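You operate a simulated robot arm through the tools that you are given. There is no shell and no other tool. Be economical: measure what you need, move in short steps, check, and stop when the job is done.

You are at the controls of a simulated robot arm. One attempt, no reset.

JOB
Change the cracked grey pad in the holder for the white one.
Fine: loosen the wing nut, drop the old pad in the WORN tray, push the new one home, then tighten the nut.
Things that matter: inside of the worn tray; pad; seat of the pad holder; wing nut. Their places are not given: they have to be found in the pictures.

The check looks at the end state, three seconds after you hand in, the way a careful person would. Anything else that was tipped, shoved, dropped, spilled or broken makes it a failure.

ROBOT AND FRAMES
A 6-joint arm with a two-finger parallel gripper, fixed in place. Base frame: the origin is at the foot of the arm, x ahead of it, y to its left, z up; the work surface is at about z = 860. Readings come in mm, degrees, newtons and seconds.
With the tool pointing down near the work surface it reaches from about 240 to 640 mm from the base axis. Its first joint turns from -66.0 to 66.0 degrees. Payload 2.7 kg.
The tool frame sits at the grasp point between the pads (the TCP): z along the fingers, y along the line on which they close. The tips reach 23 mm beyond it. The gripper opens to 94 mm. The fingers are 38 mm wide and 10 mm thick; the gripper's body (54 by 96 mm) begins 39 mm behind the TCP.
Orientation is that of the tool frame in the base frame, as [roll, pitch, yaw] about the fixed x, y, z axes, in that order (R = Rz(yaw) Ry(pitch) Rx(roll)). With the fingers straight down and closing along the base's y, the tool's x points along the base's -x, its y along +y and its z along -z.

CONTROLS
- The arm moves only by the tool arm_command. Its argument "deltas" is a list of rows, each a list of 6 numbers: the shift along the tool's x, y, z in mm, then the turn, a rotation vector about the tool's x, y, z in degrees. In form: [[x, y, z, rx, ry, rz], ...]. A call has 1 to 8 rows; each row is the pose to reach, as a shift and turn from the pose commanded when the call began, along the tool's axes at that moment. "claw" is the closure in counts, from 0 (fully open) to 255 (shut), set as the call begins (left out, the last holds). Rows are played at 5 a second. More than 50 mm and 8.6 degrees between two rows, or a gripper value outside its range, and nothing of the call is played. Where a pose cannot be reached the arm comes as near as it can. A force on the tool above 70 N (or 10 N above the force at the start of the call, whichever is more), or a blocked arm, ends the call early, and 0.2 s more pass. Each finger travels about 45 mm/s and halts on what it meets, pressing with about 32 N; the grip force reading is that of the motor and also rises with nothing between the fingers. The clock runs only during rows and for 0.2 s after the last one: add rows that repeat a pose to give the fingers time. The reply holds the time, the measured pose of the TCP, the force on the tool along the base axes, the opening and the grip force, in the units named above and with some noise, with the torque about the TCP (base axes, N m) and any sound that the robot's microphone picked up, and new pictures: "show" is both (left out), scene, wrist or none.
- Cameras (640 x 400 px; columns grow to the right, rows downward): "scene" is fixed at [74.3, -426.3, 1416.9]; the picture's right is [0.80, -0.60, 0.00], its down [-0.28, -0.37, -0.89] and it looks along [0.54, 0.71, -0.46] (base axes); focal length 350 px, centre (320, 200). "wrist" rides on the gripper at [86, 16, -74] in the tool frame; the picture's right is [-0.18, 0.98, 0.00], its down [-0.58, -0.11, -0.81] and it looks along [-0.79, -0.15, 0.59] (tool axes); focal length 243 px, centre (320, 200).
- locate(camera, pixels): there is no depth. For up to 12 entries [column, row, z] of the newest picture of that camera ("zoom" is the newest enlarged one), the place [x, y] in the base frame at which the ray of that pixel passes the height z, good to about 3 mm. It takes no simulated time.
- inspect(camera, box): a new picture of the part [left, top, right, bottom] of that camera's present view, enlarged. It takes no simulated time.
- sign_off(): hands the job in; it is judged then, once.

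Work in short steps. Measure before you move; look again where a grasp or a placing could have gone wrong, and mend it. You have 80 turns and 200 pictures in all, those below and enlarged ones among them. Open the gripper and draw the arm clear of the work before you hand the job in, unless the task says otherwise; then end with one line.

The tools are called after ">>>" by a JSON object that holds its "api" and its "payload". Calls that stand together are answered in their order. arm_command: Moves the arm, as the interface text tells. Its arguments: {"type":"object","properties":{"deltas":{"type":"array","items":{"type":"array","items":{"type":"number"}}},"claw":{"type":"number"},"show":{"type":"string","enum":["both","scene","wrist","none"]}},"required":["deltas"]} The other tools are called the same way: locate (camera, pixels) gives the place at which the rays of pixels pass given heights; inspect (camera, box) takes an enlarged picture of a part of a camera's view; sign_off () hands the job in.

At the start:

```text
t: 0.0
eef_pos: [437.8, -12.9, 1163.8]
tcp_rot: [180.0, 0.0, 179.9]
wrist_force: [0.5, -0.3, 0.0]
moment: [0.0, -0.01, -0.01]
opening: 93.9
grasp_force: 0.1
```

scene: 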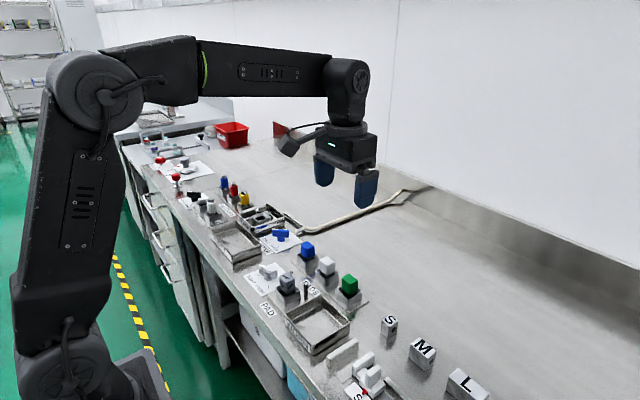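
wrist: 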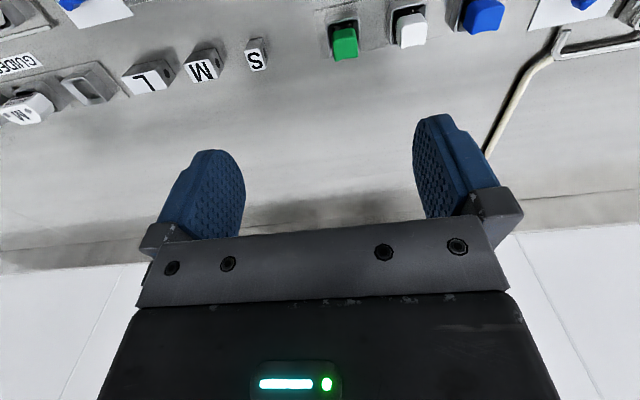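

I'll enlarge the scene picture to find the pad holder, trays and nut.

>>> {"api": "inspect", "payload": {"camera": "scene", "box": [240, 220, 400, 320]}}

>>> {"api": "inspect", "payload": {"camera": "scene", "box": [140, 140, 300, 240]}}

>>> {"api": "inspect", "payload": {"camera": "scene", "box": [300, 300, 460, 400]}}

```text
4.00 times, centred on (320, 270) of scene
```

zoom: 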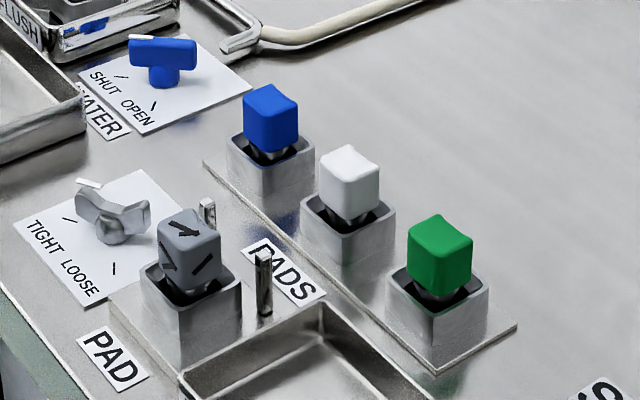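

```text
4.00 times, centred on (220, 190) of scene
```

zoom: 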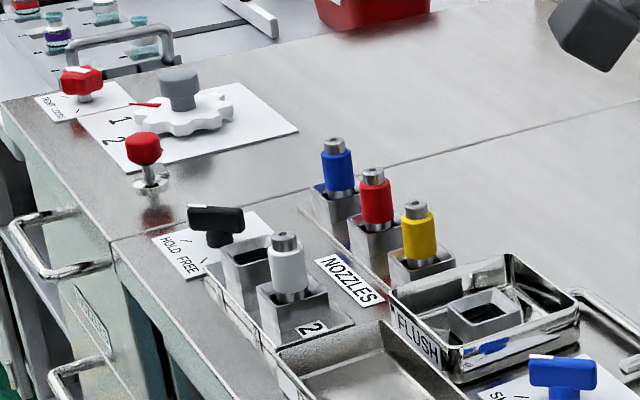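

```text
4.00 times, centred on (380, 350) of scene
```

zoom: 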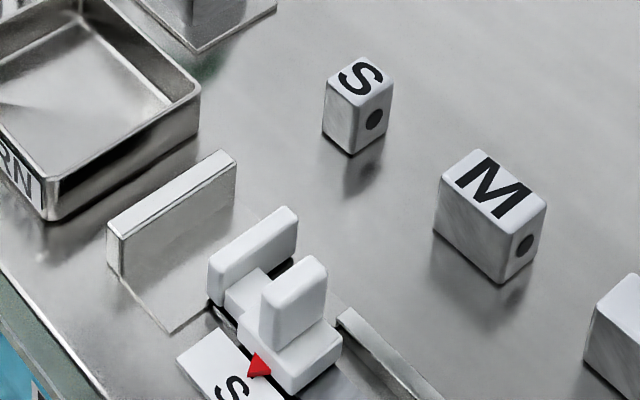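

Nut is at scene about (269,276), old pad (287,278), white pad (327,264), tray (320,325). I'll get their positions at several plausible heights.

>>> {"api": "locate", "payload": {"camera": "scene", "pixels": [[269, 276, 885], [269, 281, 862], [287, 273, 920], [287, 292, 885], [327, 259, 920], [327, 278, 880], [320, 326, 862], [349, 278, 920], [309, 247, 920], [323, 352, 862], [282, 315, 862], [327, 296, 885]]}}

>>> {"api": "inspect", "payload": {"camera": "scene", "box": [240, 255, 320, 305]}}

>>> {"api": "inspect", "payload": {"camera": "scene", "box": [260, 280, 360, 360]}}

```text
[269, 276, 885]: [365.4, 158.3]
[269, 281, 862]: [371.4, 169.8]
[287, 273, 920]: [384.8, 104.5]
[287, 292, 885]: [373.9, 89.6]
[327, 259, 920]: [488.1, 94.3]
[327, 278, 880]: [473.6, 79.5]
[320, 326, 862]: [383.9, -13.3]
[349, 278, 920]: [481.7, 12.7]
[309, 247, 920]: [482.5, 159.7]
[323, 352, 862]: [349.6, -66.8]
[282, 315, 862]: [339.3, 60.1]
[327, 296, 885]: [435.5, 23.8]
```

```text
8.00 times, centred on (280, 280) of scene
```

zoom: 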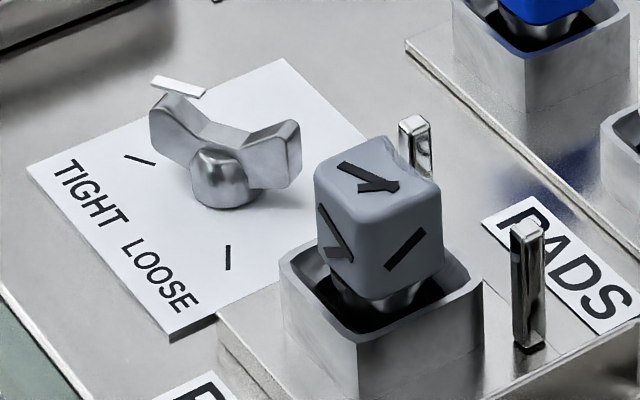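

```text
5.00 times, centred on (310, 320) of scene
```

zoom: 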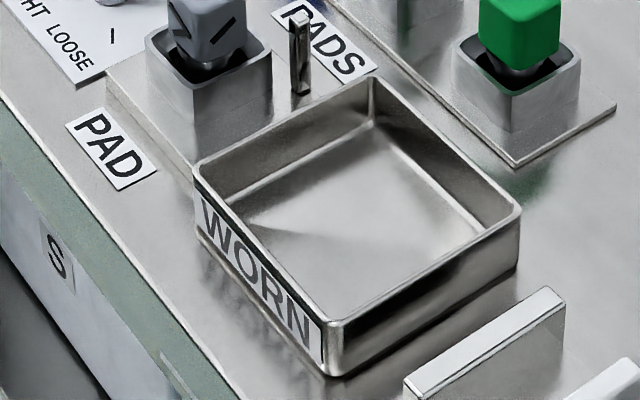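

The nut's white pointer is at TIGHT and LOOSE lies about 90° counter-clockwise from above. I measure marks in the picture, and move above the holder for a close wrist view.

>>> {"api": "arm_command", "payload": {"deltas": [[12, 27, 21, 0, 0, 0], [25, 53, 42, 0, 0, 0], [38, 80, 62, 0, 0, 0], [50, 106, 83, 0, 0, 0], [63, 133, 104, 0, 0, 0], [63, 133, 104, 0, 0, 0]]}}

```text
t: 1.4
eef_pos: [375.7, 118.9, 1059.9]
tcp_rot: [-179.9, 0.0, 179.9]
wrist_force: [0.0, 0.1, 0.0]
moment: [0.01, -0.03, -0.01]
opening: 94.0
grasp_force: 0.1
```

scene: 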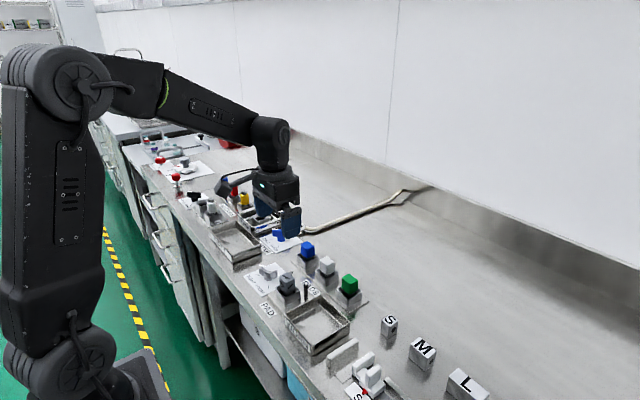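
wrist: 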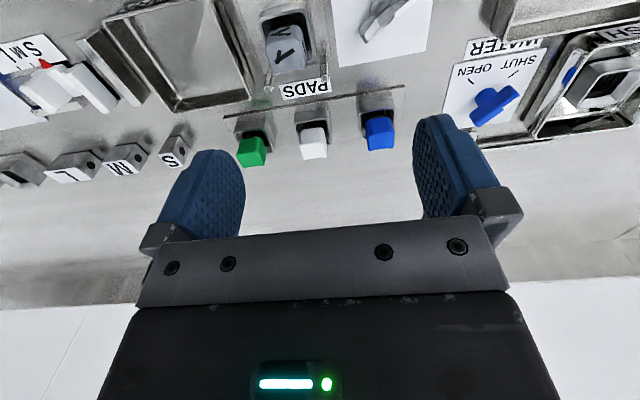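

Nut is at the top edge (385,10). I back off 75 mm in x and look again.

>>> {"api": "arm_command", "payload": {"deltas": [[35, 5, 0, 0, 0, 0], [75, 10, 0, 0, 0, 0], [75, 10, 0, 0, 0, 0]], "show": "wrist"}}

>>> {"api": "inspect", "payload": {"camera": "wrist", "box": [200, 0, 440, 150]}}

>>> {"api": "inspect", "payload": {"camera": "scene", "box": [240, 255, 320, 305]}}

```text
t: 2.2
eef_pos: [301.6, 127.9, 1058.0]
tcp_rot: [179.9, 0.1, 180.0]
wrist_force: [-0.2, 0.0, 0.2]
moment: [0.01, 0.0, -0.03]
opening: 94.2
grasp_force: 0.1
```

wrist: 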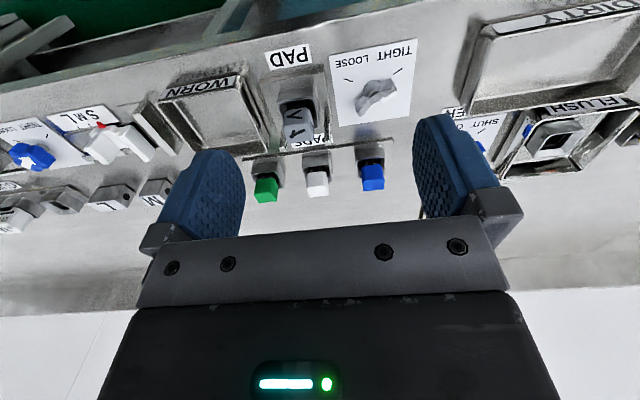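

```text
2.67 times, centred on (320, 75) of wrist
```

zoom: 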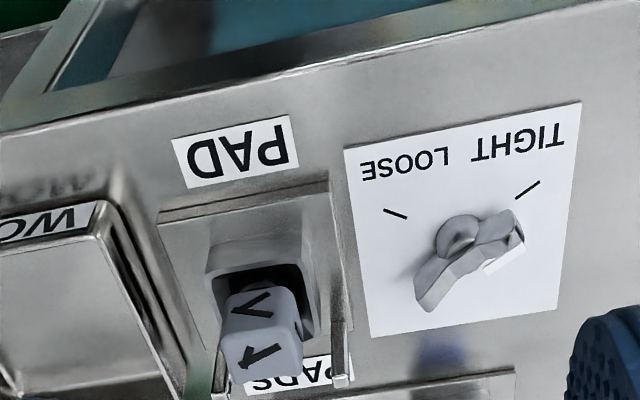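

```text
8.00 times, centred on (280, 280) of scene
```

zoom: 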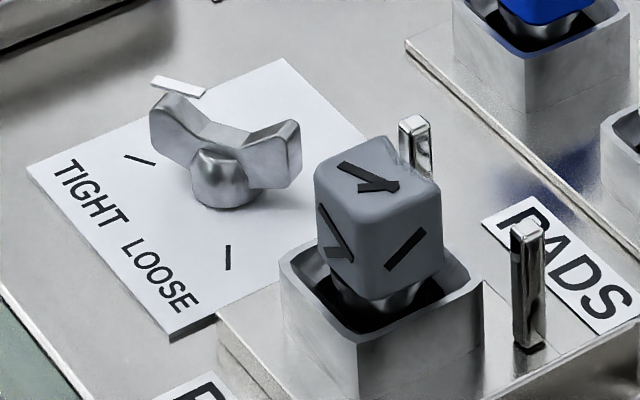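

I locate marks, hub, wing tips and pad in both views to fix heights.

>>> {"api": "locate", "payload": {"camera": "wrist", "pixels": [[348.1, 79.9, 862], [398, 71.3, 862], [370.6, 87, 880], [370.6, 87, 870], [361, 112.5, 890], [394, 84, 890], [391.5, 99, 890], [329.4, 56.3, 862], [417.5, 38.6, 862], [408.9, 115.5, 862], [338.8, 126.4, 862]]}}

>>> {"api": "locate", "payload": {"camera": "zoom", "pixels": [[228, 257, 862], [140, 159, 862], [225, 185, 862], [225, 195, 862], [222, 158, 880], [222, 158, 870], [178, 88, 890], [285, 135, 890], [28, 172, 862], [172, 335, 862], [283, 60, 862]]}}

```text
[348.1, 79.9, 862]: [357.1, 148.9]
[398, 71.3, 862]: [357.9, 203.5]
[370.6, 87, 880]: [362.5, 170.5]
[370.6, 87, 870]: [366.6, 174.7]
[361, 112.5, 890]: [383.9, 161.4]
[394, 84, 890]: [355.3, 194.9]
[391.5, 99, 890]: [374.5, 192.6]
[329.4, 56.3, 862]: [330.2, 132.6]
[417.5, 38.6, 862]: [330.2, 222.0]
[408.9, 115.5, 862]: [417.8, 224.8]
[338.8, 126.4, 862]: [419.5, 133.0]
```

```text
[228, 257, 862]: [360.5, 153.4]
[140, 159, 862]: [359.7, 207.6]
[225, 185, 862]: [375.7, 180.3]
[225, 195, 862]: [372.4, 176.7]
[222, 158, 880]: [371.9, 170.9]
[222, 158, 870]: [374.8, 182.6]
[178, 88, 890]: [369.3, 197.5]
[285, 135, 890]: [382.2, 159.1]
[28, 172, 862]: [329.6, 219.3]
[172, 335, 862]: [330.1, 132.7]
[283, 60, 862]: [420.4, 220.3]
```

Nut centre ≈(375,178); pointer at about 118°, LOOSE at ≈240°. Now I triangulate pad top, posts and holder.

>>> {"api": "locate", "payload": {"camera": "wrist", "pixels": [[298.3, 129.4, 920], [298.3, 129.4, 910], [298.3, 129.4, 930], [317, 192, 910], [317, 192, 920], [317, 192, 930]]}}

>>> {"api": "locate", "payload": {"camera": "zoom", "pixels": [[378, 170, 920], [378, 170, 910], [378, 170, 930], [527, 345, 864], [527, 230, 900], [527, 230, 910], [414, 122, 910], [358, 345, 885], [281, 262, 885], [483, 292, 885], [220, 335, 862]]}}

>>> {"api": "inspect", "payload": {"camera": "wrist", "box": [240, 60, 400, 220]}}

```text
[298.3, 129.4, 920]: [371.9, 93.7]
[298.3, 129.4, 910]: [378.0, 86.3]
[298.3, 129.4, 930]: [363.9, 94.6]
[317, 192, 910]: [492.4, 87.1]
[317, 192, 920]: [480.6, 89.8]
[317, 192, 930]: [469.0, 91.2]
```

```text
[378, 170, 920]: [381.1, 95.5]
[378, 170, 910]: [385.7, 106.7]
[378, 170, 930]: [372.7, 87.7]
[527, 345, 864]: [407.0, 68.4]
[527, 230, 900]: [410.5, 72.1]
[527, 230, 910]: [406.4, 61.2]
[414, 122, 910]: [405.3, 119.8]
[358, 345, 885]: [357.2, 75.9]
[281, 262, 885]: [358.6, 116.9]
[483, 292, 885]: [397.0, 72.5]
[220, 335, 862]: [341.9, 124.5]
```

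```text
2.50 times, centred on (320, 140) of wrist
```

zoom: 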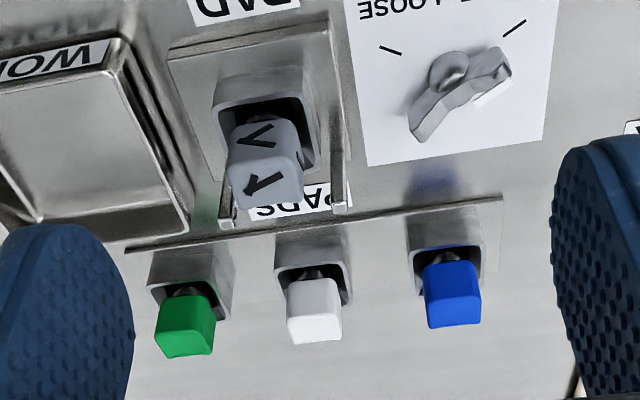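

Holder ≈(377,95), pad top ≈922, posts at x≈408; white pad ≈(482,89); nut ≈(375,178), wing top ≈890. I go above the nut with the closing axis turned to be perpendicular to the wings (tool rz +62).

>>> {"api": "arm_command", "payload": {"deltas": [[-9.3, 6.1, 6, 0, 0, 7.75], [-18.6, 12.2, 12, 0, 0, 15.5], [-27.9, 18.4, 18, 0, 0, 23.25], [-37.2, 24.5, 24, 0, 0, 31], [-46.4, 30.6, 30, 0, 0, 38.75], [-55.7, 36.8, 40, 0, 0, 46.5], [-65, 42.9, 50, 0, 0, 54.25], [-74.3, 49, 60, 0, 0, 62]]}}

```text
t: 4.0
eef_pos: [375.2, 177.3, 1000.7]
tcp_rot: [179.9, 0.0, 117.8]
wrist_force: [0.4, 0.7, 0.5]
moment: [-0.02, -0.01, 0.03]
opening: 93.7
grasp_force: 0.3
```

scene: 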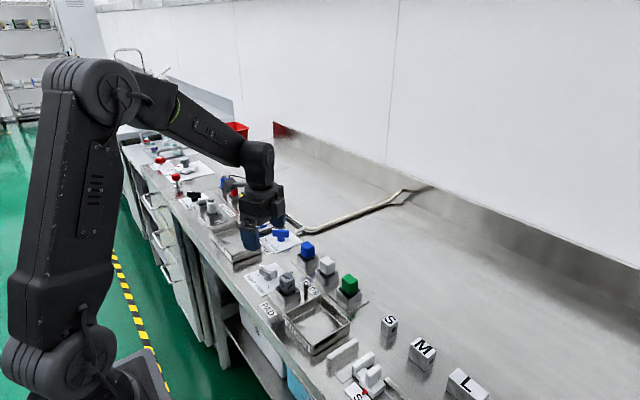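
wrist: 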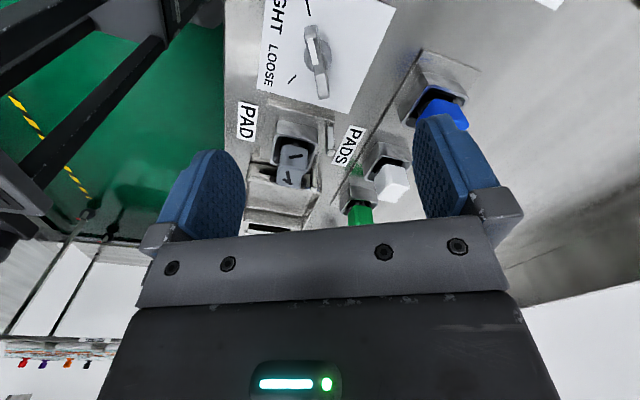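

I check alignment: the nut is at the top (317,55).

>>> {"api": "inspect", "payload": {"camera": "wrist", "box": [240, 0, 400, 120]}}

>>> {"api": "locate", "payload": {"camera": "wrist", "pixels": [[324, 92, 888], [308, 31, 888], [319, 60, 875], [308, 11, 862], [291, 80, 862]]}}

```text
3.33 times, centred on (320, 60) of wrist
```

zoom: 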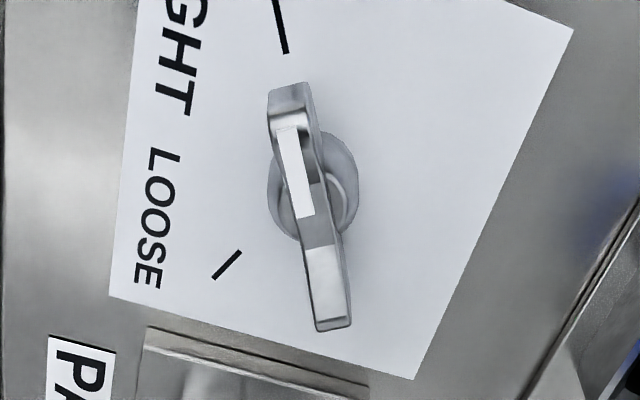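

```text
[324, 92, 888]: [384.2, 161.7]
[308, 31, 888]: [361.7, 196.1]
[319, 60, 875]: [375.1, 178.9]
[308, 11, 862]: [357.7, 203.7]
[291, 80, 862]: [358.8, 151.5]
```

Refine with the zoom pixels.

>>> {"api": "locate", "payload": {"camera": "zoom", "pixels": [[327, 285, 888], [330, 325, 885], [289, 90, 885], [289, 92, 890], [314, 190, 875], [313, 190, 863], [280, 25, 862], [227, 265, 862], [287, 130, 890], [304, 215, 890]]}}

```text
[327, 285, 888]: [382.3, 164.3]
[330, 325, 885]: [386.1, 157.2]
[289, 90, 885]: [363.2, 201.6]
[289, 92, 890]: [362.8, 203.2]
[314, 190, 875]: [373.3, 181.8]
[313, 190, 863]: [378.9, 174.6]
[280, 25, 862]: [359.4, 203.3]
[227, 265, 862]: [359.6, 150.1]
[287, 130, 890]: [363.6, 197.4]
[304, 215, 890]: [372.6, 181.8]
```

Wings lie along ≈118–120°, centre (375,178). Pre-close to ~50 mm and descend to TCP z≈893.

>>> {"api": "arm_command", "payload": {"deltas": [[0, 0, 30, 0, 0, -1], [0, 0, 60, 0, 0, -1], [0, 0, 80, 0, 0, -1], [0, 0, 95, 0, 0, -1], [0, 0, 107, 0, 0, -1], [0, 0, 107, 0, 0, -1]], "claw": 120}}

>>> {"api": "inspect", "payload": {"camera": "scene", "box": [230, 230, 310, 290]}}

```text
t: 5.4
eef_pos: [376.1, 178.1, 893.2]
tcp_rot: [179.9, 0.0, 119.1]
wrist_force: [-0.1, 0.1, 0.2]
moment: [-0.01, 0.01, -0.03]
opening: 49.8
grasp_force: 0.0
```

scene: 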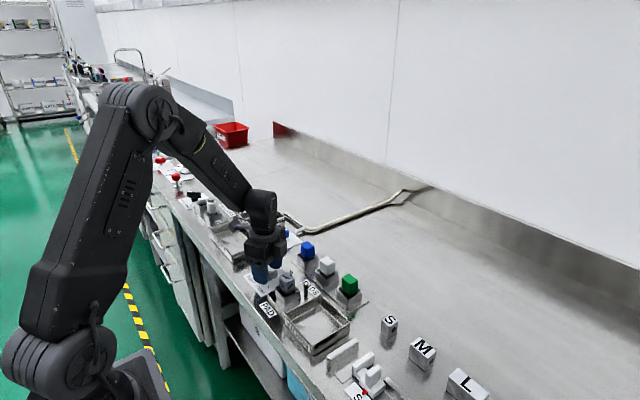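
wrist: 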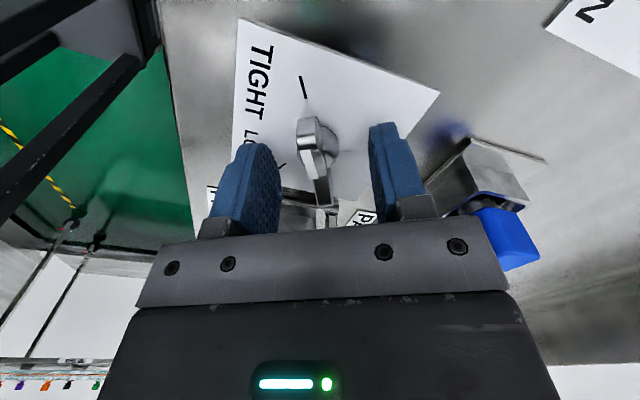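

```text
6.67 times, centred on (270, 260) of scene
```

zoom: 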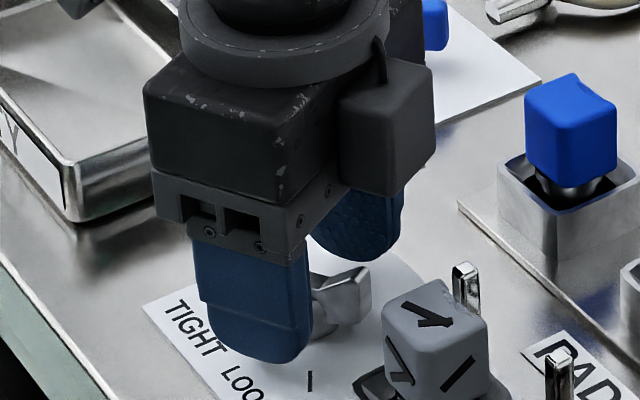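

The nut sits between the fingers. Close on it.

>>> {"api": "arm_command", "payload": {"deltas": [[0, 0, 0, 0, 0, 0], [0, 0, 0, 0, 0, 0], [0, 0, 0, 0, 0, 0], [0, 0, 0, 0, 0, 0], [0, 0, 0, 0, 0, 0]], "claw": 255, "show": "wrist"}}

```text
t: 6.6
eef_pos: [374.8, 177.6, 893.8]
tcp_rot: [-179.8, 0.0, 119.0]
wrist_force: [-13.8, -7.4, 5.1]
moment: [-0.2, 0.34, -0.03]
opening: 18.8
grasp_force: 45.1
```

wrist: 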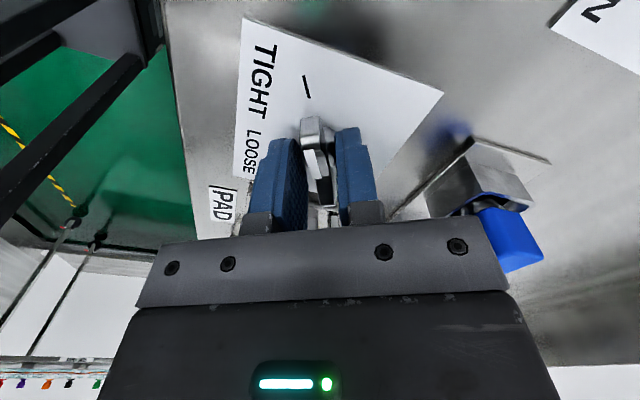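

Opening 18.8 means I hold the hub rather than the wings, with a side load. I open a little, raise 12 mm so that the tips hold the wings only, and close again.

>>> {"api": "arm_command", "payload": {"deltas": [[0, 0, 0, 0, 0, 0], [0, -0.5, 0, 0, 0, 0], [0, -0.5, -12, 0, 0, 0], [0, -0.5, -12, 0, 0, 0]], "claw": 170, "show": "none"}}

>>> {"api": "arm_command", "payload": {"deltas": [[0, 0, 0, 0, 0, 0], [0, 0, 0, 0, 0, 0], [0, 0, 0, 0, 0, 0], [0, 0, 0, 0, 0, 0]], "claw": 255, "show": "wrist"}}

>>> {"api": "inspect", "payload": {"camera": "scene", "box": [230, 230, 310, 290]}}

```text
t: 7.6
eef_pos: [374.8, 179.3, 905.9]
tcp_rot: [179.9, 0.1, 119.0]
wrist_force: [0.5, 0.4, 0.4]
moment: [0.02, -0.03, 0.0]
opening: 31.3
grasp_force: 0.0
```

```text
t: 8.6
eef_pos: [374.1, 178.4, 905.9]
tcp_rot: [-180.0, 0.0, 119.2]
wrist_force: [-6.1, -2.8, 2.9]
moment: [-0.23, -0.03, 0.86]
opening: 8.8
grasp_force: 44.7
```

wrist: 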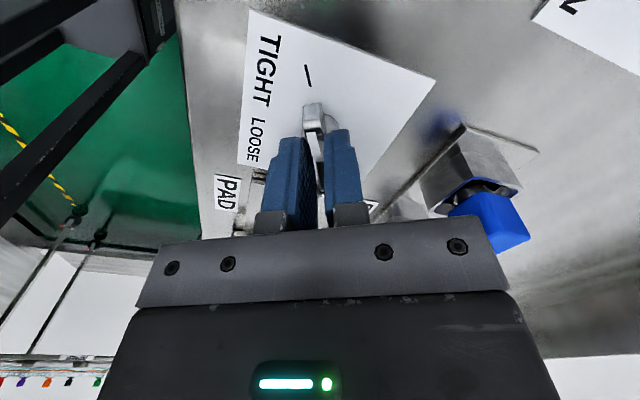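

```text
6.67 times, centred on (270, 260) of scene
```

zoom: 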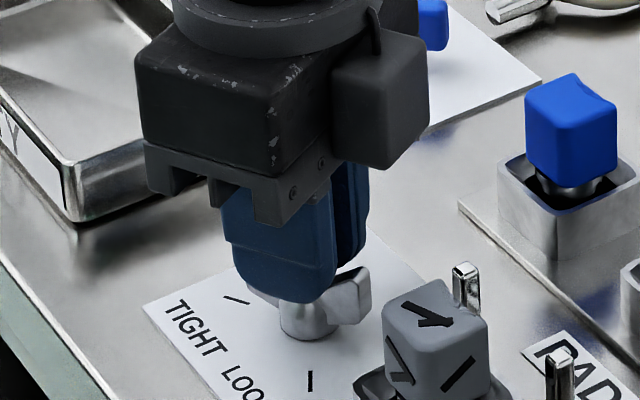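

Now it holds the wings (8.8 mm). Turn counter-clockwise (tool rz negative) by 60° first.

>>> {"api": "arm_command", "payload": {"deltas": [[0, 0, 0, 0, 0, -7.5], [0, 0, 0, 0, 0, -15], [0, 0, 0, 0, 0, -22.5], [0, 0, 0, 0, 0, -30], [0, 0, 0, 0, 0, -37.5], [0, 0, 0, 0, 0, -45], [0, 0, 0, 0, 0, -52.5], [0, 0, 0, 0, 0, -60]], "show": "wrist"}}

>>> {"api": "inspect", "payload": {"camera": "scene", "box": [230, 230, 310, 290]}}

```text
t: 10.4
eef_pos: [373.5, 177.0, 905.2]
tcp_rot: [-179.9, -0.2, 179.1]
wrist_force: [-6.8, -20.3, -10.3]
moment: [-0.25, -0.92, -0.04]
opening: 9.0
grasp_force: 45.1
```

wrist: 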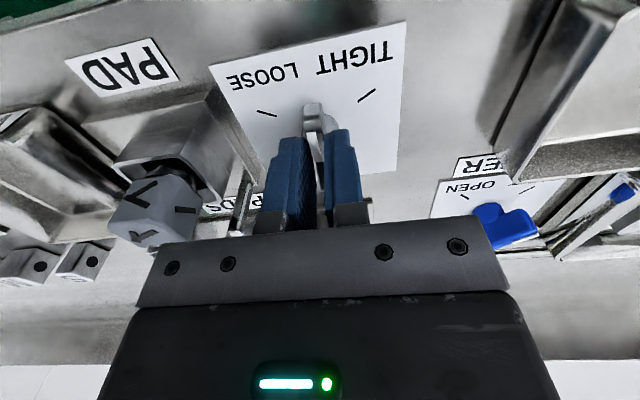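

```text
6.67 times, centred on (270, 260) of scene
```

zoom: 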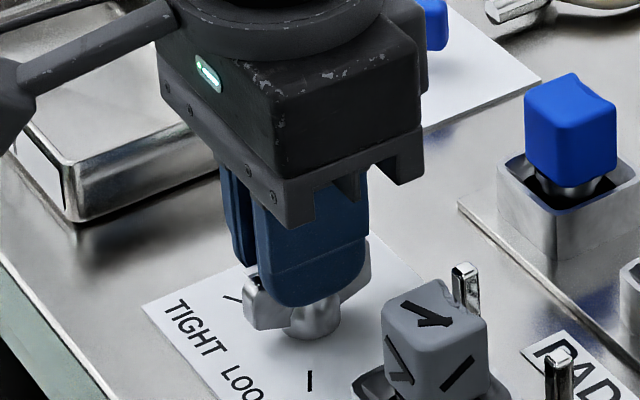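

The nut turned along (wings now along x). Continue 60° more, easing 1 mm toward -y to relieve the side load.

>>> {"api": "arm_command", "payload": {"deltas": [[0, -1, 0, 0, 0, -7.5], [0, -1, 0, 0, 0, -15], [0, -1, 0, 0, 0, -22.5], [0, -1, 0, 0, 0, -30], [0, -1, 0, 0, 0, -37.5], [0, -1, 0, 0, 0, -45], [0, -1, 0, 0, 0, -52.5], [0, -1, 0, 0, 0, -60.5]], "show": "wrist"}}

>>> {"api": "inspect", "payload": {"camera": "scene", "box": [230, 230, 310, 290]}}

```text
t: 12.2
eef_pos: [373.5, 174.6, 904.4]
tcp_rot: [-180.0, -0.1, -120.5]
wrist_force: [8.2, -36.1, -6.1]
moment: [-1.27, 0.26, -0.04]
opening: 8.8
grasp_force: 45.6
```

wrist: 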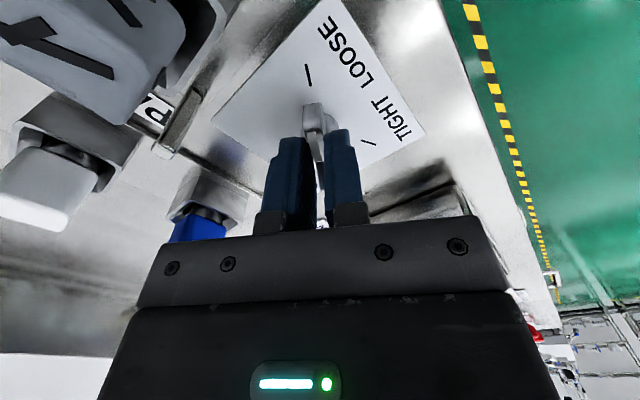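

```text
6.67 times, centred on (270, 260) of scene
```

zoom: 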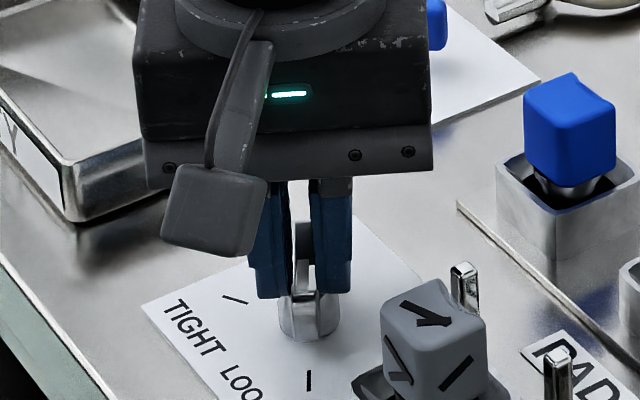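

The pointer reaches the LOOSE mark's direction. Open to ~31 mm, and raise to look.

>>> {"api": "arm_command", "payload": {"deltas": [[0, 0, 0, 0, 0, 0], [0, 0, 0, 0, 0, 0], [0, 0, 0, 0, 0, 0], [0, 0, -30, 0, 0, 0], [0, 0, -75, 0, 0, 0], [0, 0, -75, 0, 0, 0]], "claw": 150, "show": "wrist"}}

>>> {"api": "inspect", "payload": {"camera": "wrist", "box": [240, 0, 400, 100]}}

>>> {"api": "inspect", "payload": {"camera": "scene", "box": [240, 255, 320, 305]}}

```text
t: 13.6
eef_pos: [370.2, 179.1, 978.7]
tcp_rot: [180.0, -0.1, -120.5]
wrist_force: [-1.0, 0.6, -0.8]
moment: [0.0, 0.03, 0.03]
opening: 38.6
grasp_force: 0.0
```

wrist: 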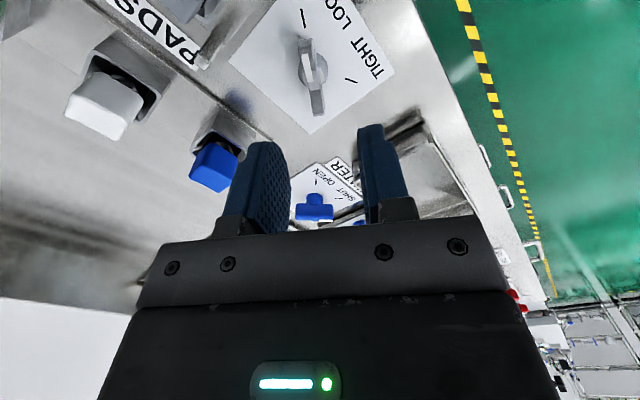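

```text
4.00 times, centred on (320, 50) of wrist
```

zoom: 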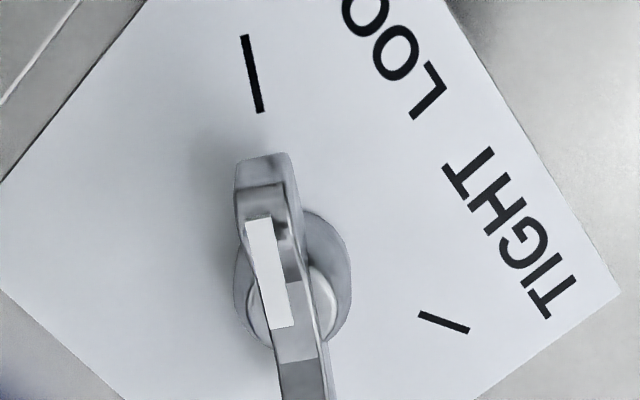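

```text
8.00 times, centred on (280, 280) of scene
```

zoom: 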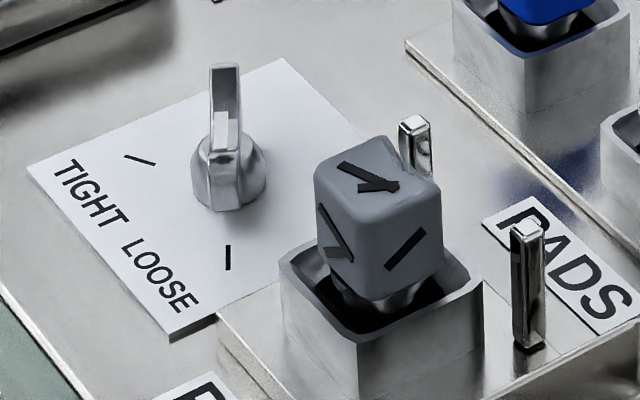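

Pointer is at LOOSE. Now go above the old pad (377,95), yaw back to 180, wide open at z≈1010.

>>> {"api": "arm_command", "payload": {"deltas": [[8.6, -6.1, -15, 0, 0, 7.5], [17.2, -12.1, -25, 0, 0, 15], [25.8, -18.2, -31, 0, 0, 22.5], [34.4, -24.2, -31, 0, 0, 30], [43.1, -30.3, -31, 0, 0, 37.5], [51.7, -36.4, -31, 0, 0, 45], [60.3, -42.4, -31, 0, 0, 52.5], [68.9, -48.5, -31, 0, 0, 60.5]], "claw": 90}}

>>> {"api": "inspect", "payload": {"camera": "wrist", "box": [200, 0, 440, 150]}}

```text
t: 15.4
eef_pos: [380.8, 94.0, 1010.7]
tcp_rot: [180.0, 0.1, 178.7]
wrist_force: [-0.6, -1.0, -0.5]
moment: [-0.04, 0.01, 0.02]
opening: 60.9
grasp_force: 0.1
```

scene: 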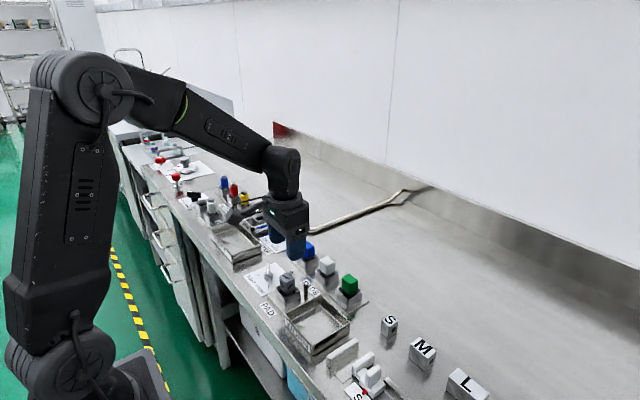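
wrist: 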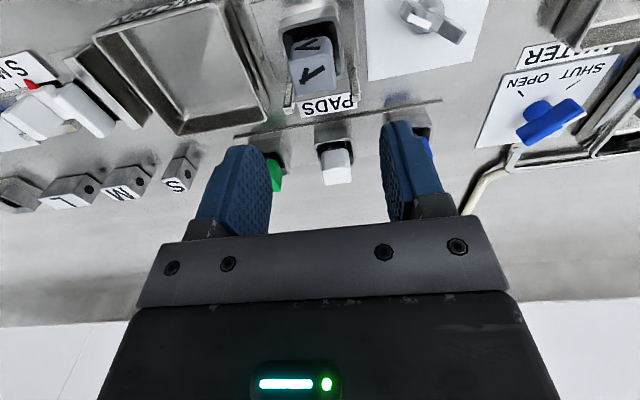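

```text
2.67 times, centred on (320, 75) of wrist
```

zoom: 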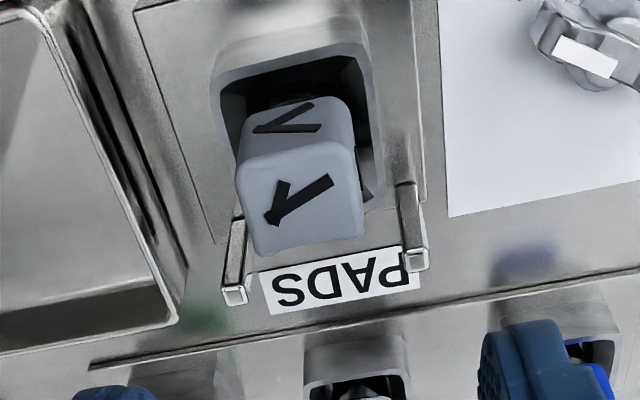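

Measure the pad top, rim and post tops from here.

>>> {"api": "locate", "payload": {"camera": "zoom", "pixels": [[240, 165, 922], [353, 148, 922], [363, 235, 922], [253, 252, 922], [303, 200, 922], [235, 292, 900], [417, 258, 900], [235, 292, 910], [417, 258, 910], [215, 85, 885], [368, 50, 885], [380, 190, 885]]}}

>>> {"api": "locate", "payload": {"camera": "wrist", "pixels": [[180, 70, 862], [107, 38, 890], [215, 5, 890], [265, 120, 890], [183, 133, 890], [336, 172, 922]]}}

```text
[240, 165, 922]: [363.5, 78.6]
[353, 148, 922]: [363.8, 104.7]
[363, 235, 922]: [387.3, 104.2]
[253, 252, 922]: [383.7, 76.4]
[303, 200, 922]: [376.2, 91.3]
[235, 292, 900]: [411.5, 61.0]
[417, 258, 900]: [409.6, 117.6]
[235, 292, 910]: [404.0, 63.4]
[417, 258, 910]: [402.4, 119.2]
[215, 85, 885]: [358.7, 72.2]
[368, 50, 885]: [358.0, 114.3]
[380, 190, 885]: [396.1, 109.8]
```

```text
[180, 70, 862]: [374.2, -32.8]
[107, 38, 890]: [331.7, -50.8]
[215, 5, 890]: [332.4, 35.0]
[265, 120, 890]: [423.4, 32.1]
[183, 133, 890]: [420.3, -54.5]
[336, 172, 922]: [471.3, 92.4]
```

Pad centre ≈(376,92.5), top 922, rim ≈886; tray inside x 332–421, y −52–34. Descend around the pad to TCP z≈917.

>>> {"api": "arm_command", "payload": {"deltas": [[4.5, -1, 40, 0, 0, -1.3], [4.5, -1, 70, 0, 0, -1.3], [4.5, -1, 84, 0, 0, -1.3], [4.5, -1, 93, 0, 0, -1.3], [4.5, -1, 93, 0, 0, -1.3]]}}

>>> {"api": "inspect", "payload": {"camera": "scene", "box": [250, 240, 330, 300]}}

```text
t: 16.6
eef_pos: [376.1, 92.9, 918.8]
tcp_rot: [-180.0, 0.0, -179.7]
wrist_force: [0.3, 0.2, 0.2]
moment: [0.01, 0.0, -0.01]
opening: 60.9
grasp_force: 0.0
```

scene: 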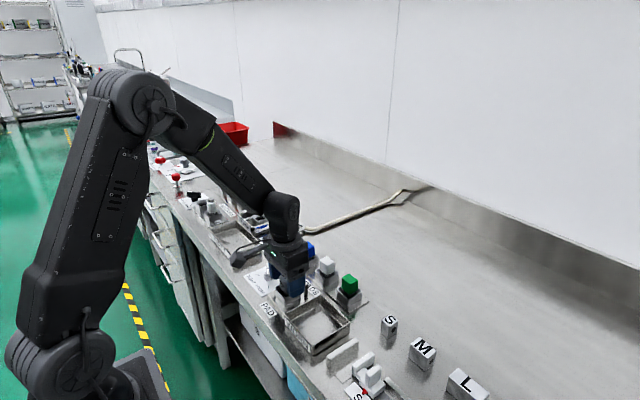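
wrist: 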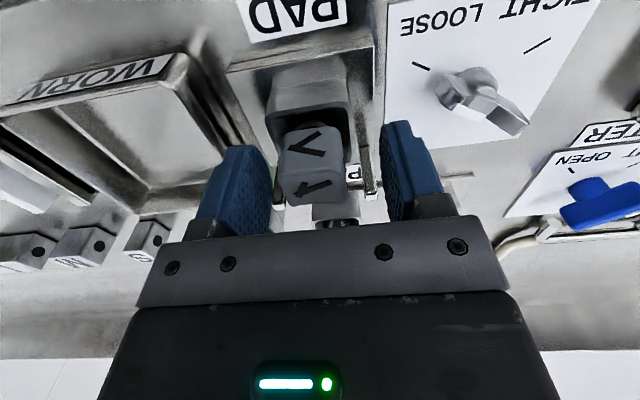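

```text
6.67 times, centred on (290, 270) of scene
```

zoom: 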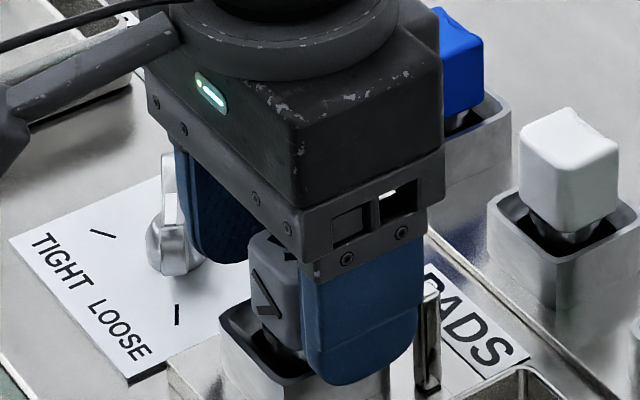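

Pad lies between the fingers. Close.

>>> {"api": "arm_command", "payload": {"deltas": [[0, 0, 0, 0, 0, 0], [0, 0, 0, 0, 0, 0], [0, 0, 0, 0, 0, 0], [0, 0, 0, 0, 0, 0]], "claw": 255, "show": "wrist"}}

```text
t: 17.6
eef_pos: [376.4, 89.5, 918.9]
tcp_rot: [-179.9, -0.2, -179.7]
wrist_force: [4.6, -35.2, 3.6]
moment: [-0.77, -0.24, -0.05]
opening: 29.5
grasp_force: 32.5
```

wrist: 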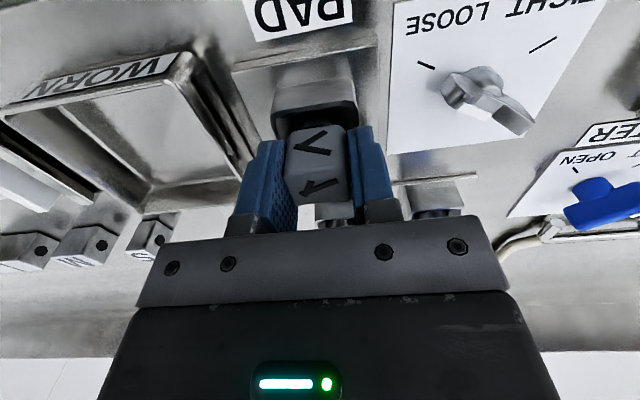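

Side load −35 N in y says the pad is at y≈89.5. I ease 3.4 mm toward −y to unload, then check.

>>> {"api": "arm_command", "payload": {"deltas": [[0, -1.7, 0, 0, 0, 0], [0, -3.4, 0, 0, 0, 0], [0, -3.4, 0, 0, 0, 0]], "show": "none"}}

```text
t: 18.4
eef_pos: [377.4, 89.6, 917.7]
tcp_rot: [179.9, 0.2, -179.8]
wrist_force: [-2.0, -8.7, 8.8]
moment: [0.0, 0.38, -0.15]
opening: 29.6
grasp_force: 31.5
```

Nearly unloaded. Lift straight up.

>>> {"api": "arm_command", "payload": {"deltas": [[0, -0.7, -5, 0, 0, 0], [0, -0.7, -12, 0, 0, 0], [0, -0.7, -22, 0, 0, 0], [0, -0.7, -40, 0, 0, 0], [0, -0.7, -70, 0, 0, 0], [0, -0.7, -70, 0, 0, 0]]}}

>>> {"api": "inspect", "payload": {"camera": "scene", "box": [240, 220, 320, 300]}}

```text
t: 19.8
eef_pos: [375.2, 87.9, 988.2]
tcp_rot: [-180.0, 0.0, -179.7]
wrist_force: [-0.1, -0.3, -1.2]
moment: [-0.01, -0.02, -0.01]
opening: 29.5
grasp_force: 32.2
```

scene: 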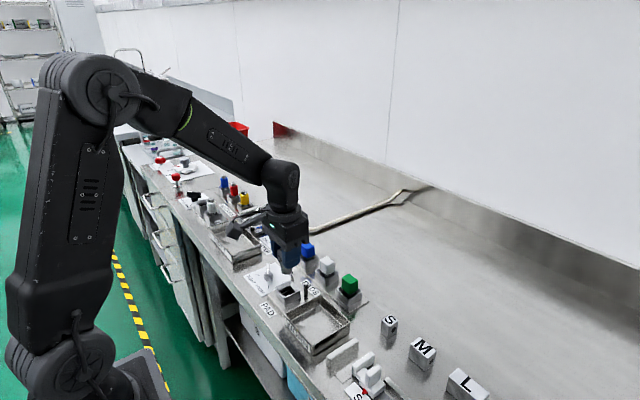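
wrist: 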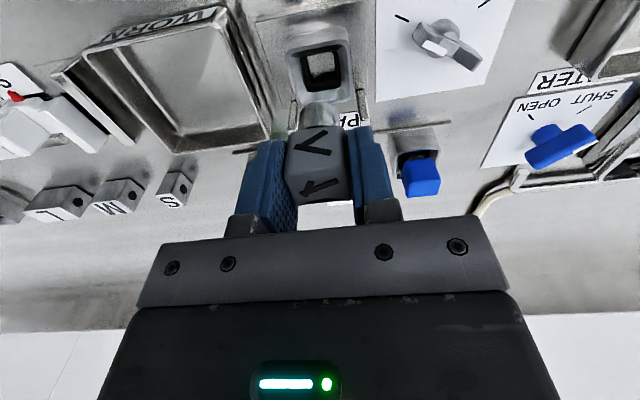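

```text
5.00 times, centred on (280, 260) of scene
```

zoom: 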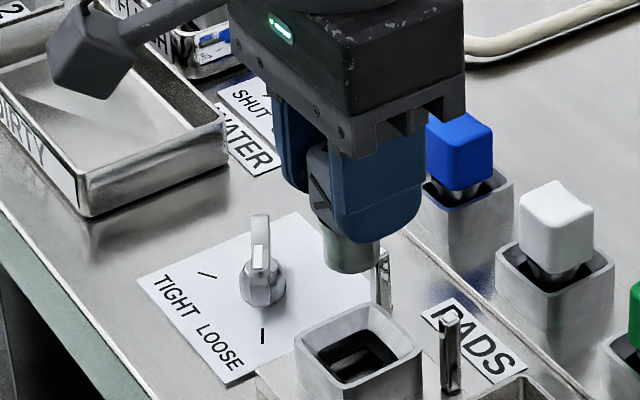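

Pad is out, seat visible. Measure the seat hole in the wrist view before moving to the tray.

>>> {"api": "inspect", "payload": {"camera": "wrist", "box": [260, 0, 380, 75]}}

>>> {"api": "inspect", "payload": {"camera": "scene", "box": [260, 260, 324, 300]}}

```text
5.33 times, centred on (320, 38) of wrist
```

zoom: 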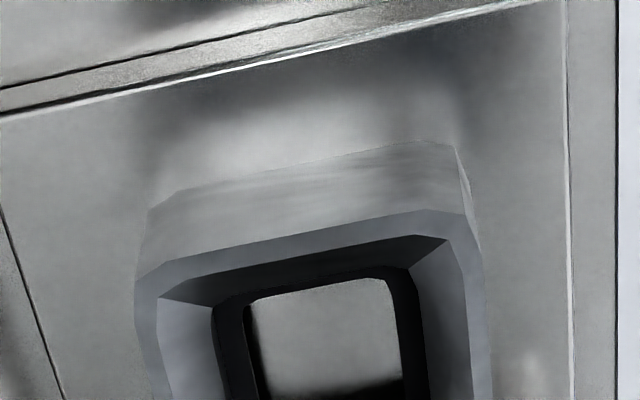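

```text
10.00 times, centred on (292, 280) of scene
```

zoom: 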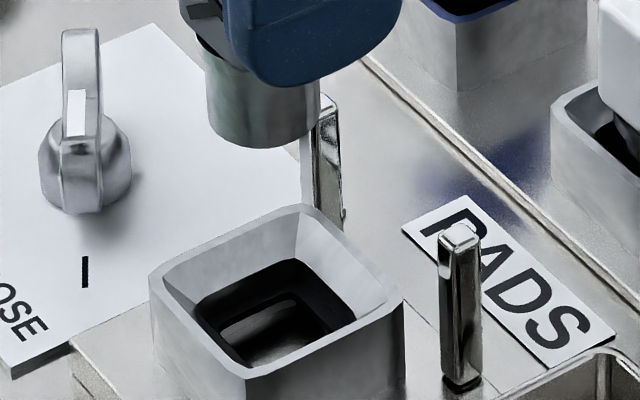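

The seat has a funnel rim. Locate its corners.

>>> {"api": "locate", "payload": {"camera": "zoom", "pixels": [[150, 275, 887], [305, 205, 887], [403, 300, 887], [247, 372, 887], [276, 290, 887], [275, 313, 875], [265, 148, 935]]}}

>>> {"api": "locate", "payload": {"camera": "wrist", "pixels": [[286.3, 52, 887], [344, 39.5, 887], [290.5, 56, 887], [343.5, 44, 887], [292, 86, 887], [351, 84, 887]]}}

```text
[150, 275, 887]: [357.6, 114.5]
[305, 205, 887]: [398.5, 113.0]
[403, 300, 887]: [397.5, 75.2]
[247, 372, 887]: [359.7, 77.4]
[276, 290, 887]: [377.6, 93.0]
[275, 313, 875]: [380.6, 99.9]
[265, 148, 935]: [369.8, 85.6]
```

```text
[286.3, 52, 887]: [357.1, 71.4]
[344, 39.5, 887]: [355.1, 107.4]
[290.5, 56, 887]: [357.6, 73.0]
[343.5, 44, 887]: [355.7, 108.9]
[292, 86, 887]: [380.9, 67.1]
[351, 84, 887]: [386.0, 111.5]
```

Now carry the old pad over the WORN tray centre (377,−10) and lower to just above the floor.

>>> {"api": "arm_command", "payload": {"deltas": [[-1, -33, -5, 0, 0, 0], [-2, -66, -5, 0, 0, 0], [-2, -98, -5, 0, 0, 0], [-2, -98, 30, 0, 0, 0], [-2, -98, 55, 0, 0, 0], [-2, -98, 55, 0, 0, 0]]}}

>>> {"api": "inspect", "payload": {"camera": "scene", "box": [270, 270, 366, 350]}}

```text
t: 21.2
eef_pos: [377.3, -8.6, 933.3]
tcp_rot: [179.9, 0.2, -179.6]
wrist_force: [-0.5, 0.1, -2.1]
moment: [-0.04, -0.03, -0.02]
opening: 29.4
grasp_force: 32.1
```

scene: 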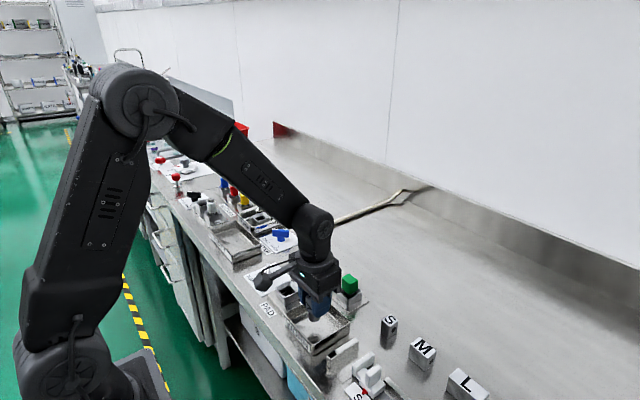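
wrist: 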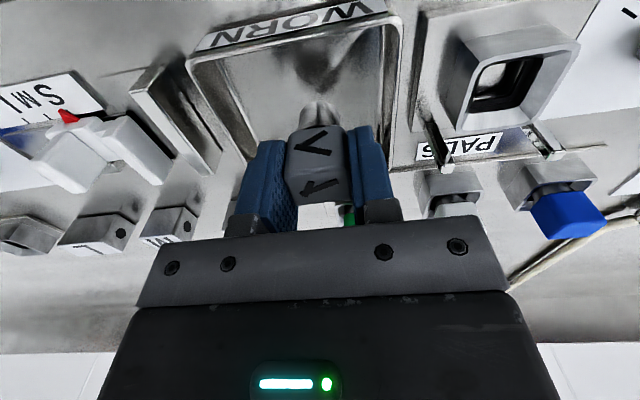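

```text
5.00 times, centred on (318, 310) of scene
```

zoom: 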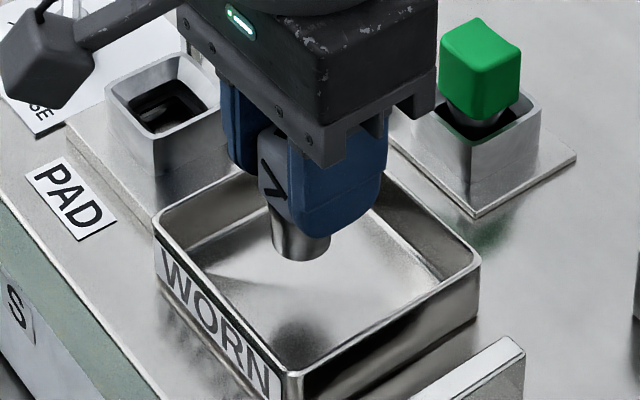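

Well over the tray. Lower by 12 mm then check force.

>>> {"api": "arm_command", "payload": {"deltas": [[0, 0, 6, 0, 0, 0], [0, 0, 12, 0, 0, 0], [0, 0, 12, 0, 0, 0]], "show": "none"}}

>>> {"api": "inspect", "payload": {"camera": "scene", "box": [270, 270, 366, 350]}}

```text
t: 22.0
eef_pos: [378.1, -8.4, 921.3]
tcp_rot: [-180.0, 0.1, -179.7]
wrist_force: [0.5, 0.7, -0.5]
moment: [0.0, 0.01, -0.01]
opening: 29.4
grasp_force: 32.1
```

```text
5.00 times, centred on (318, 310) of scene
```

zoom: 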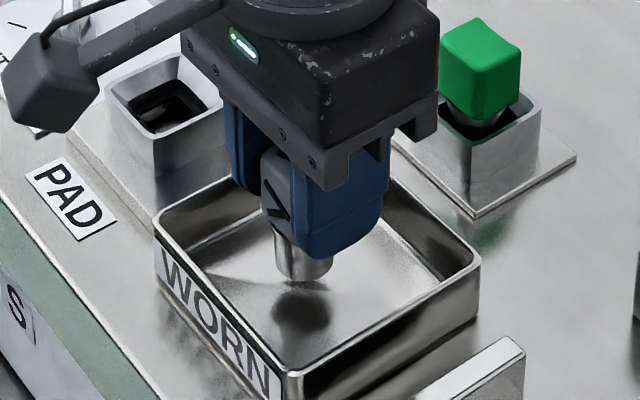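

A gap remains; lower another 14 mm in small steps watching force.

>>> {"api": "arm_command", "payload": {"deltas": [[0, 0, 4, 0, 0, 0], [0, 0, 8, 0, 0, 0], [0, 0, 11, 0, 0, 0], [0, 0, 14, 0, 0, 0], [0, 0, 14, 0, 0, 0]], "show": "none"}}

>>> {"api": "inspect", "payload": {"camera": "scene", "box": [270, 270, 366, 350]}}

```text
t: 23.2
eef_pos: [380.2, -8.3, 910.6]
tcp_rot: [180.0, 0.6, -179.7]
wrist_force: [-3.4, -1.6, 47.0]
moment: [-0.08, 0.07, 0.02]
opening: 29.7
grasp_force: 32.3
```

```text
5.00 times, centred on (318, 310) of scene
```

zoom: 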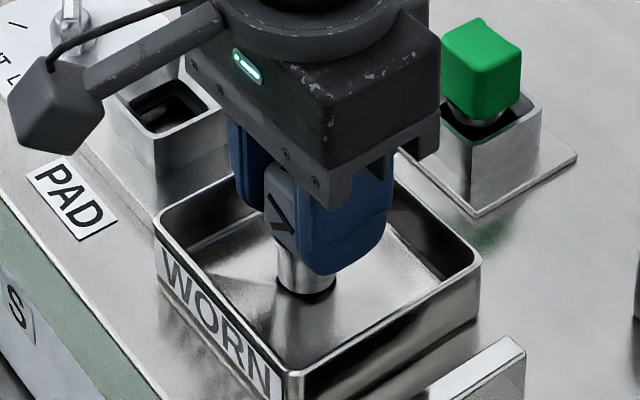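

On the floor (47 N). Ease up 3 mm, open modestly (clear of tray walls), then rise.

>>> {"api": "arm_command", "payload": {"deltas": [[0, 0, -3, 0, 0, 0]], "show": "none"}}

>>> {"api": "arm_command", "payload": {"deltas": [[0, 0, 0, 0, 0, 0], [0, 0, 0, 0, 0, 0], [0, 0, 0, 0, 0, 0], [0, 0, -30, 0, 0, 0], [0, 0, -70, 0, 0, 0], [0, 0, -110, 0, 0, 0], [0, 0, -110, 0, 0, 0]], "claw": 128}}

>>> {"api": "inspect", "payload": {"camera": "scene", "box": [270, 270, 366, 350]}}

```text
t: 23.6
eef_pos: [378.8, -8.1, 909.9]
tcp_rot: [179.9, 0.2, -179.8]
wrist_force: [6.5, 2.0, 19.0]
moment: [0.22, -0.41, -0.03]
opening: 29.4
grasp_force: 32.6
```

```text
t: 25.2
eef_pos: [379.1, -10.3, 1019.1]
tcp_rot: [180.0, 0.0, -179.7]
wrist_force: [0.2, 0.0, -1.4]
moment: [0.01, 0.0, -0.03]
opening: 46.8
grasp_force: 0.0
```

scene: 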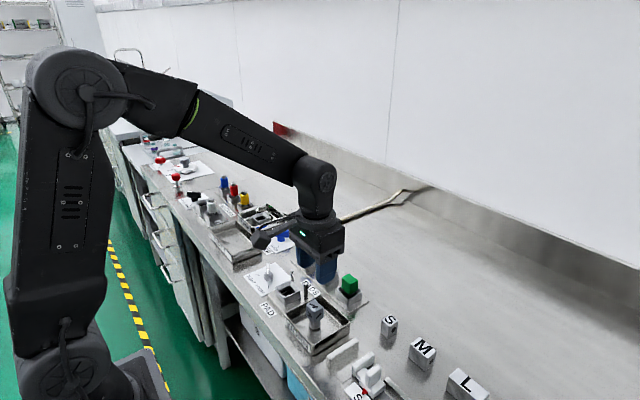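
wrist: 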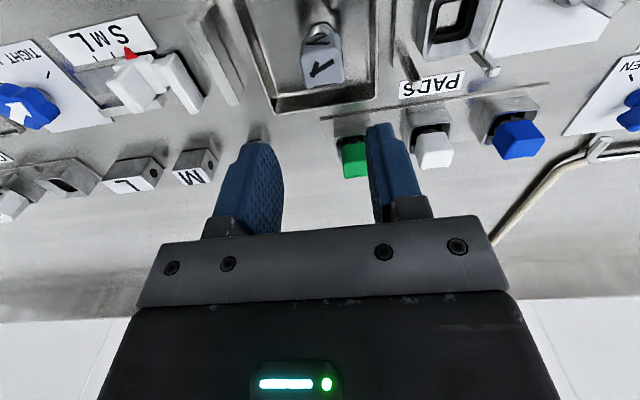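

```text
5.00 times, centred on (318, 310) of scene
```

zoom: 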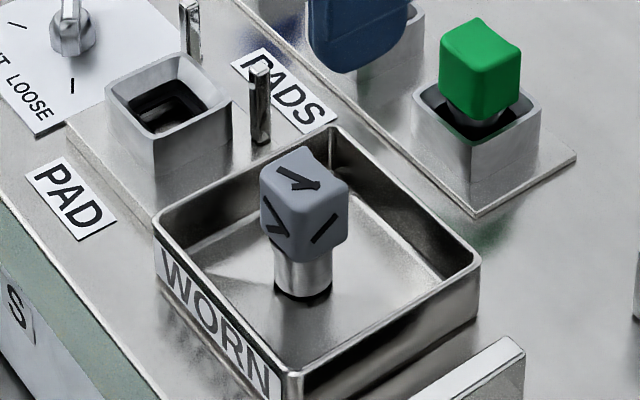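

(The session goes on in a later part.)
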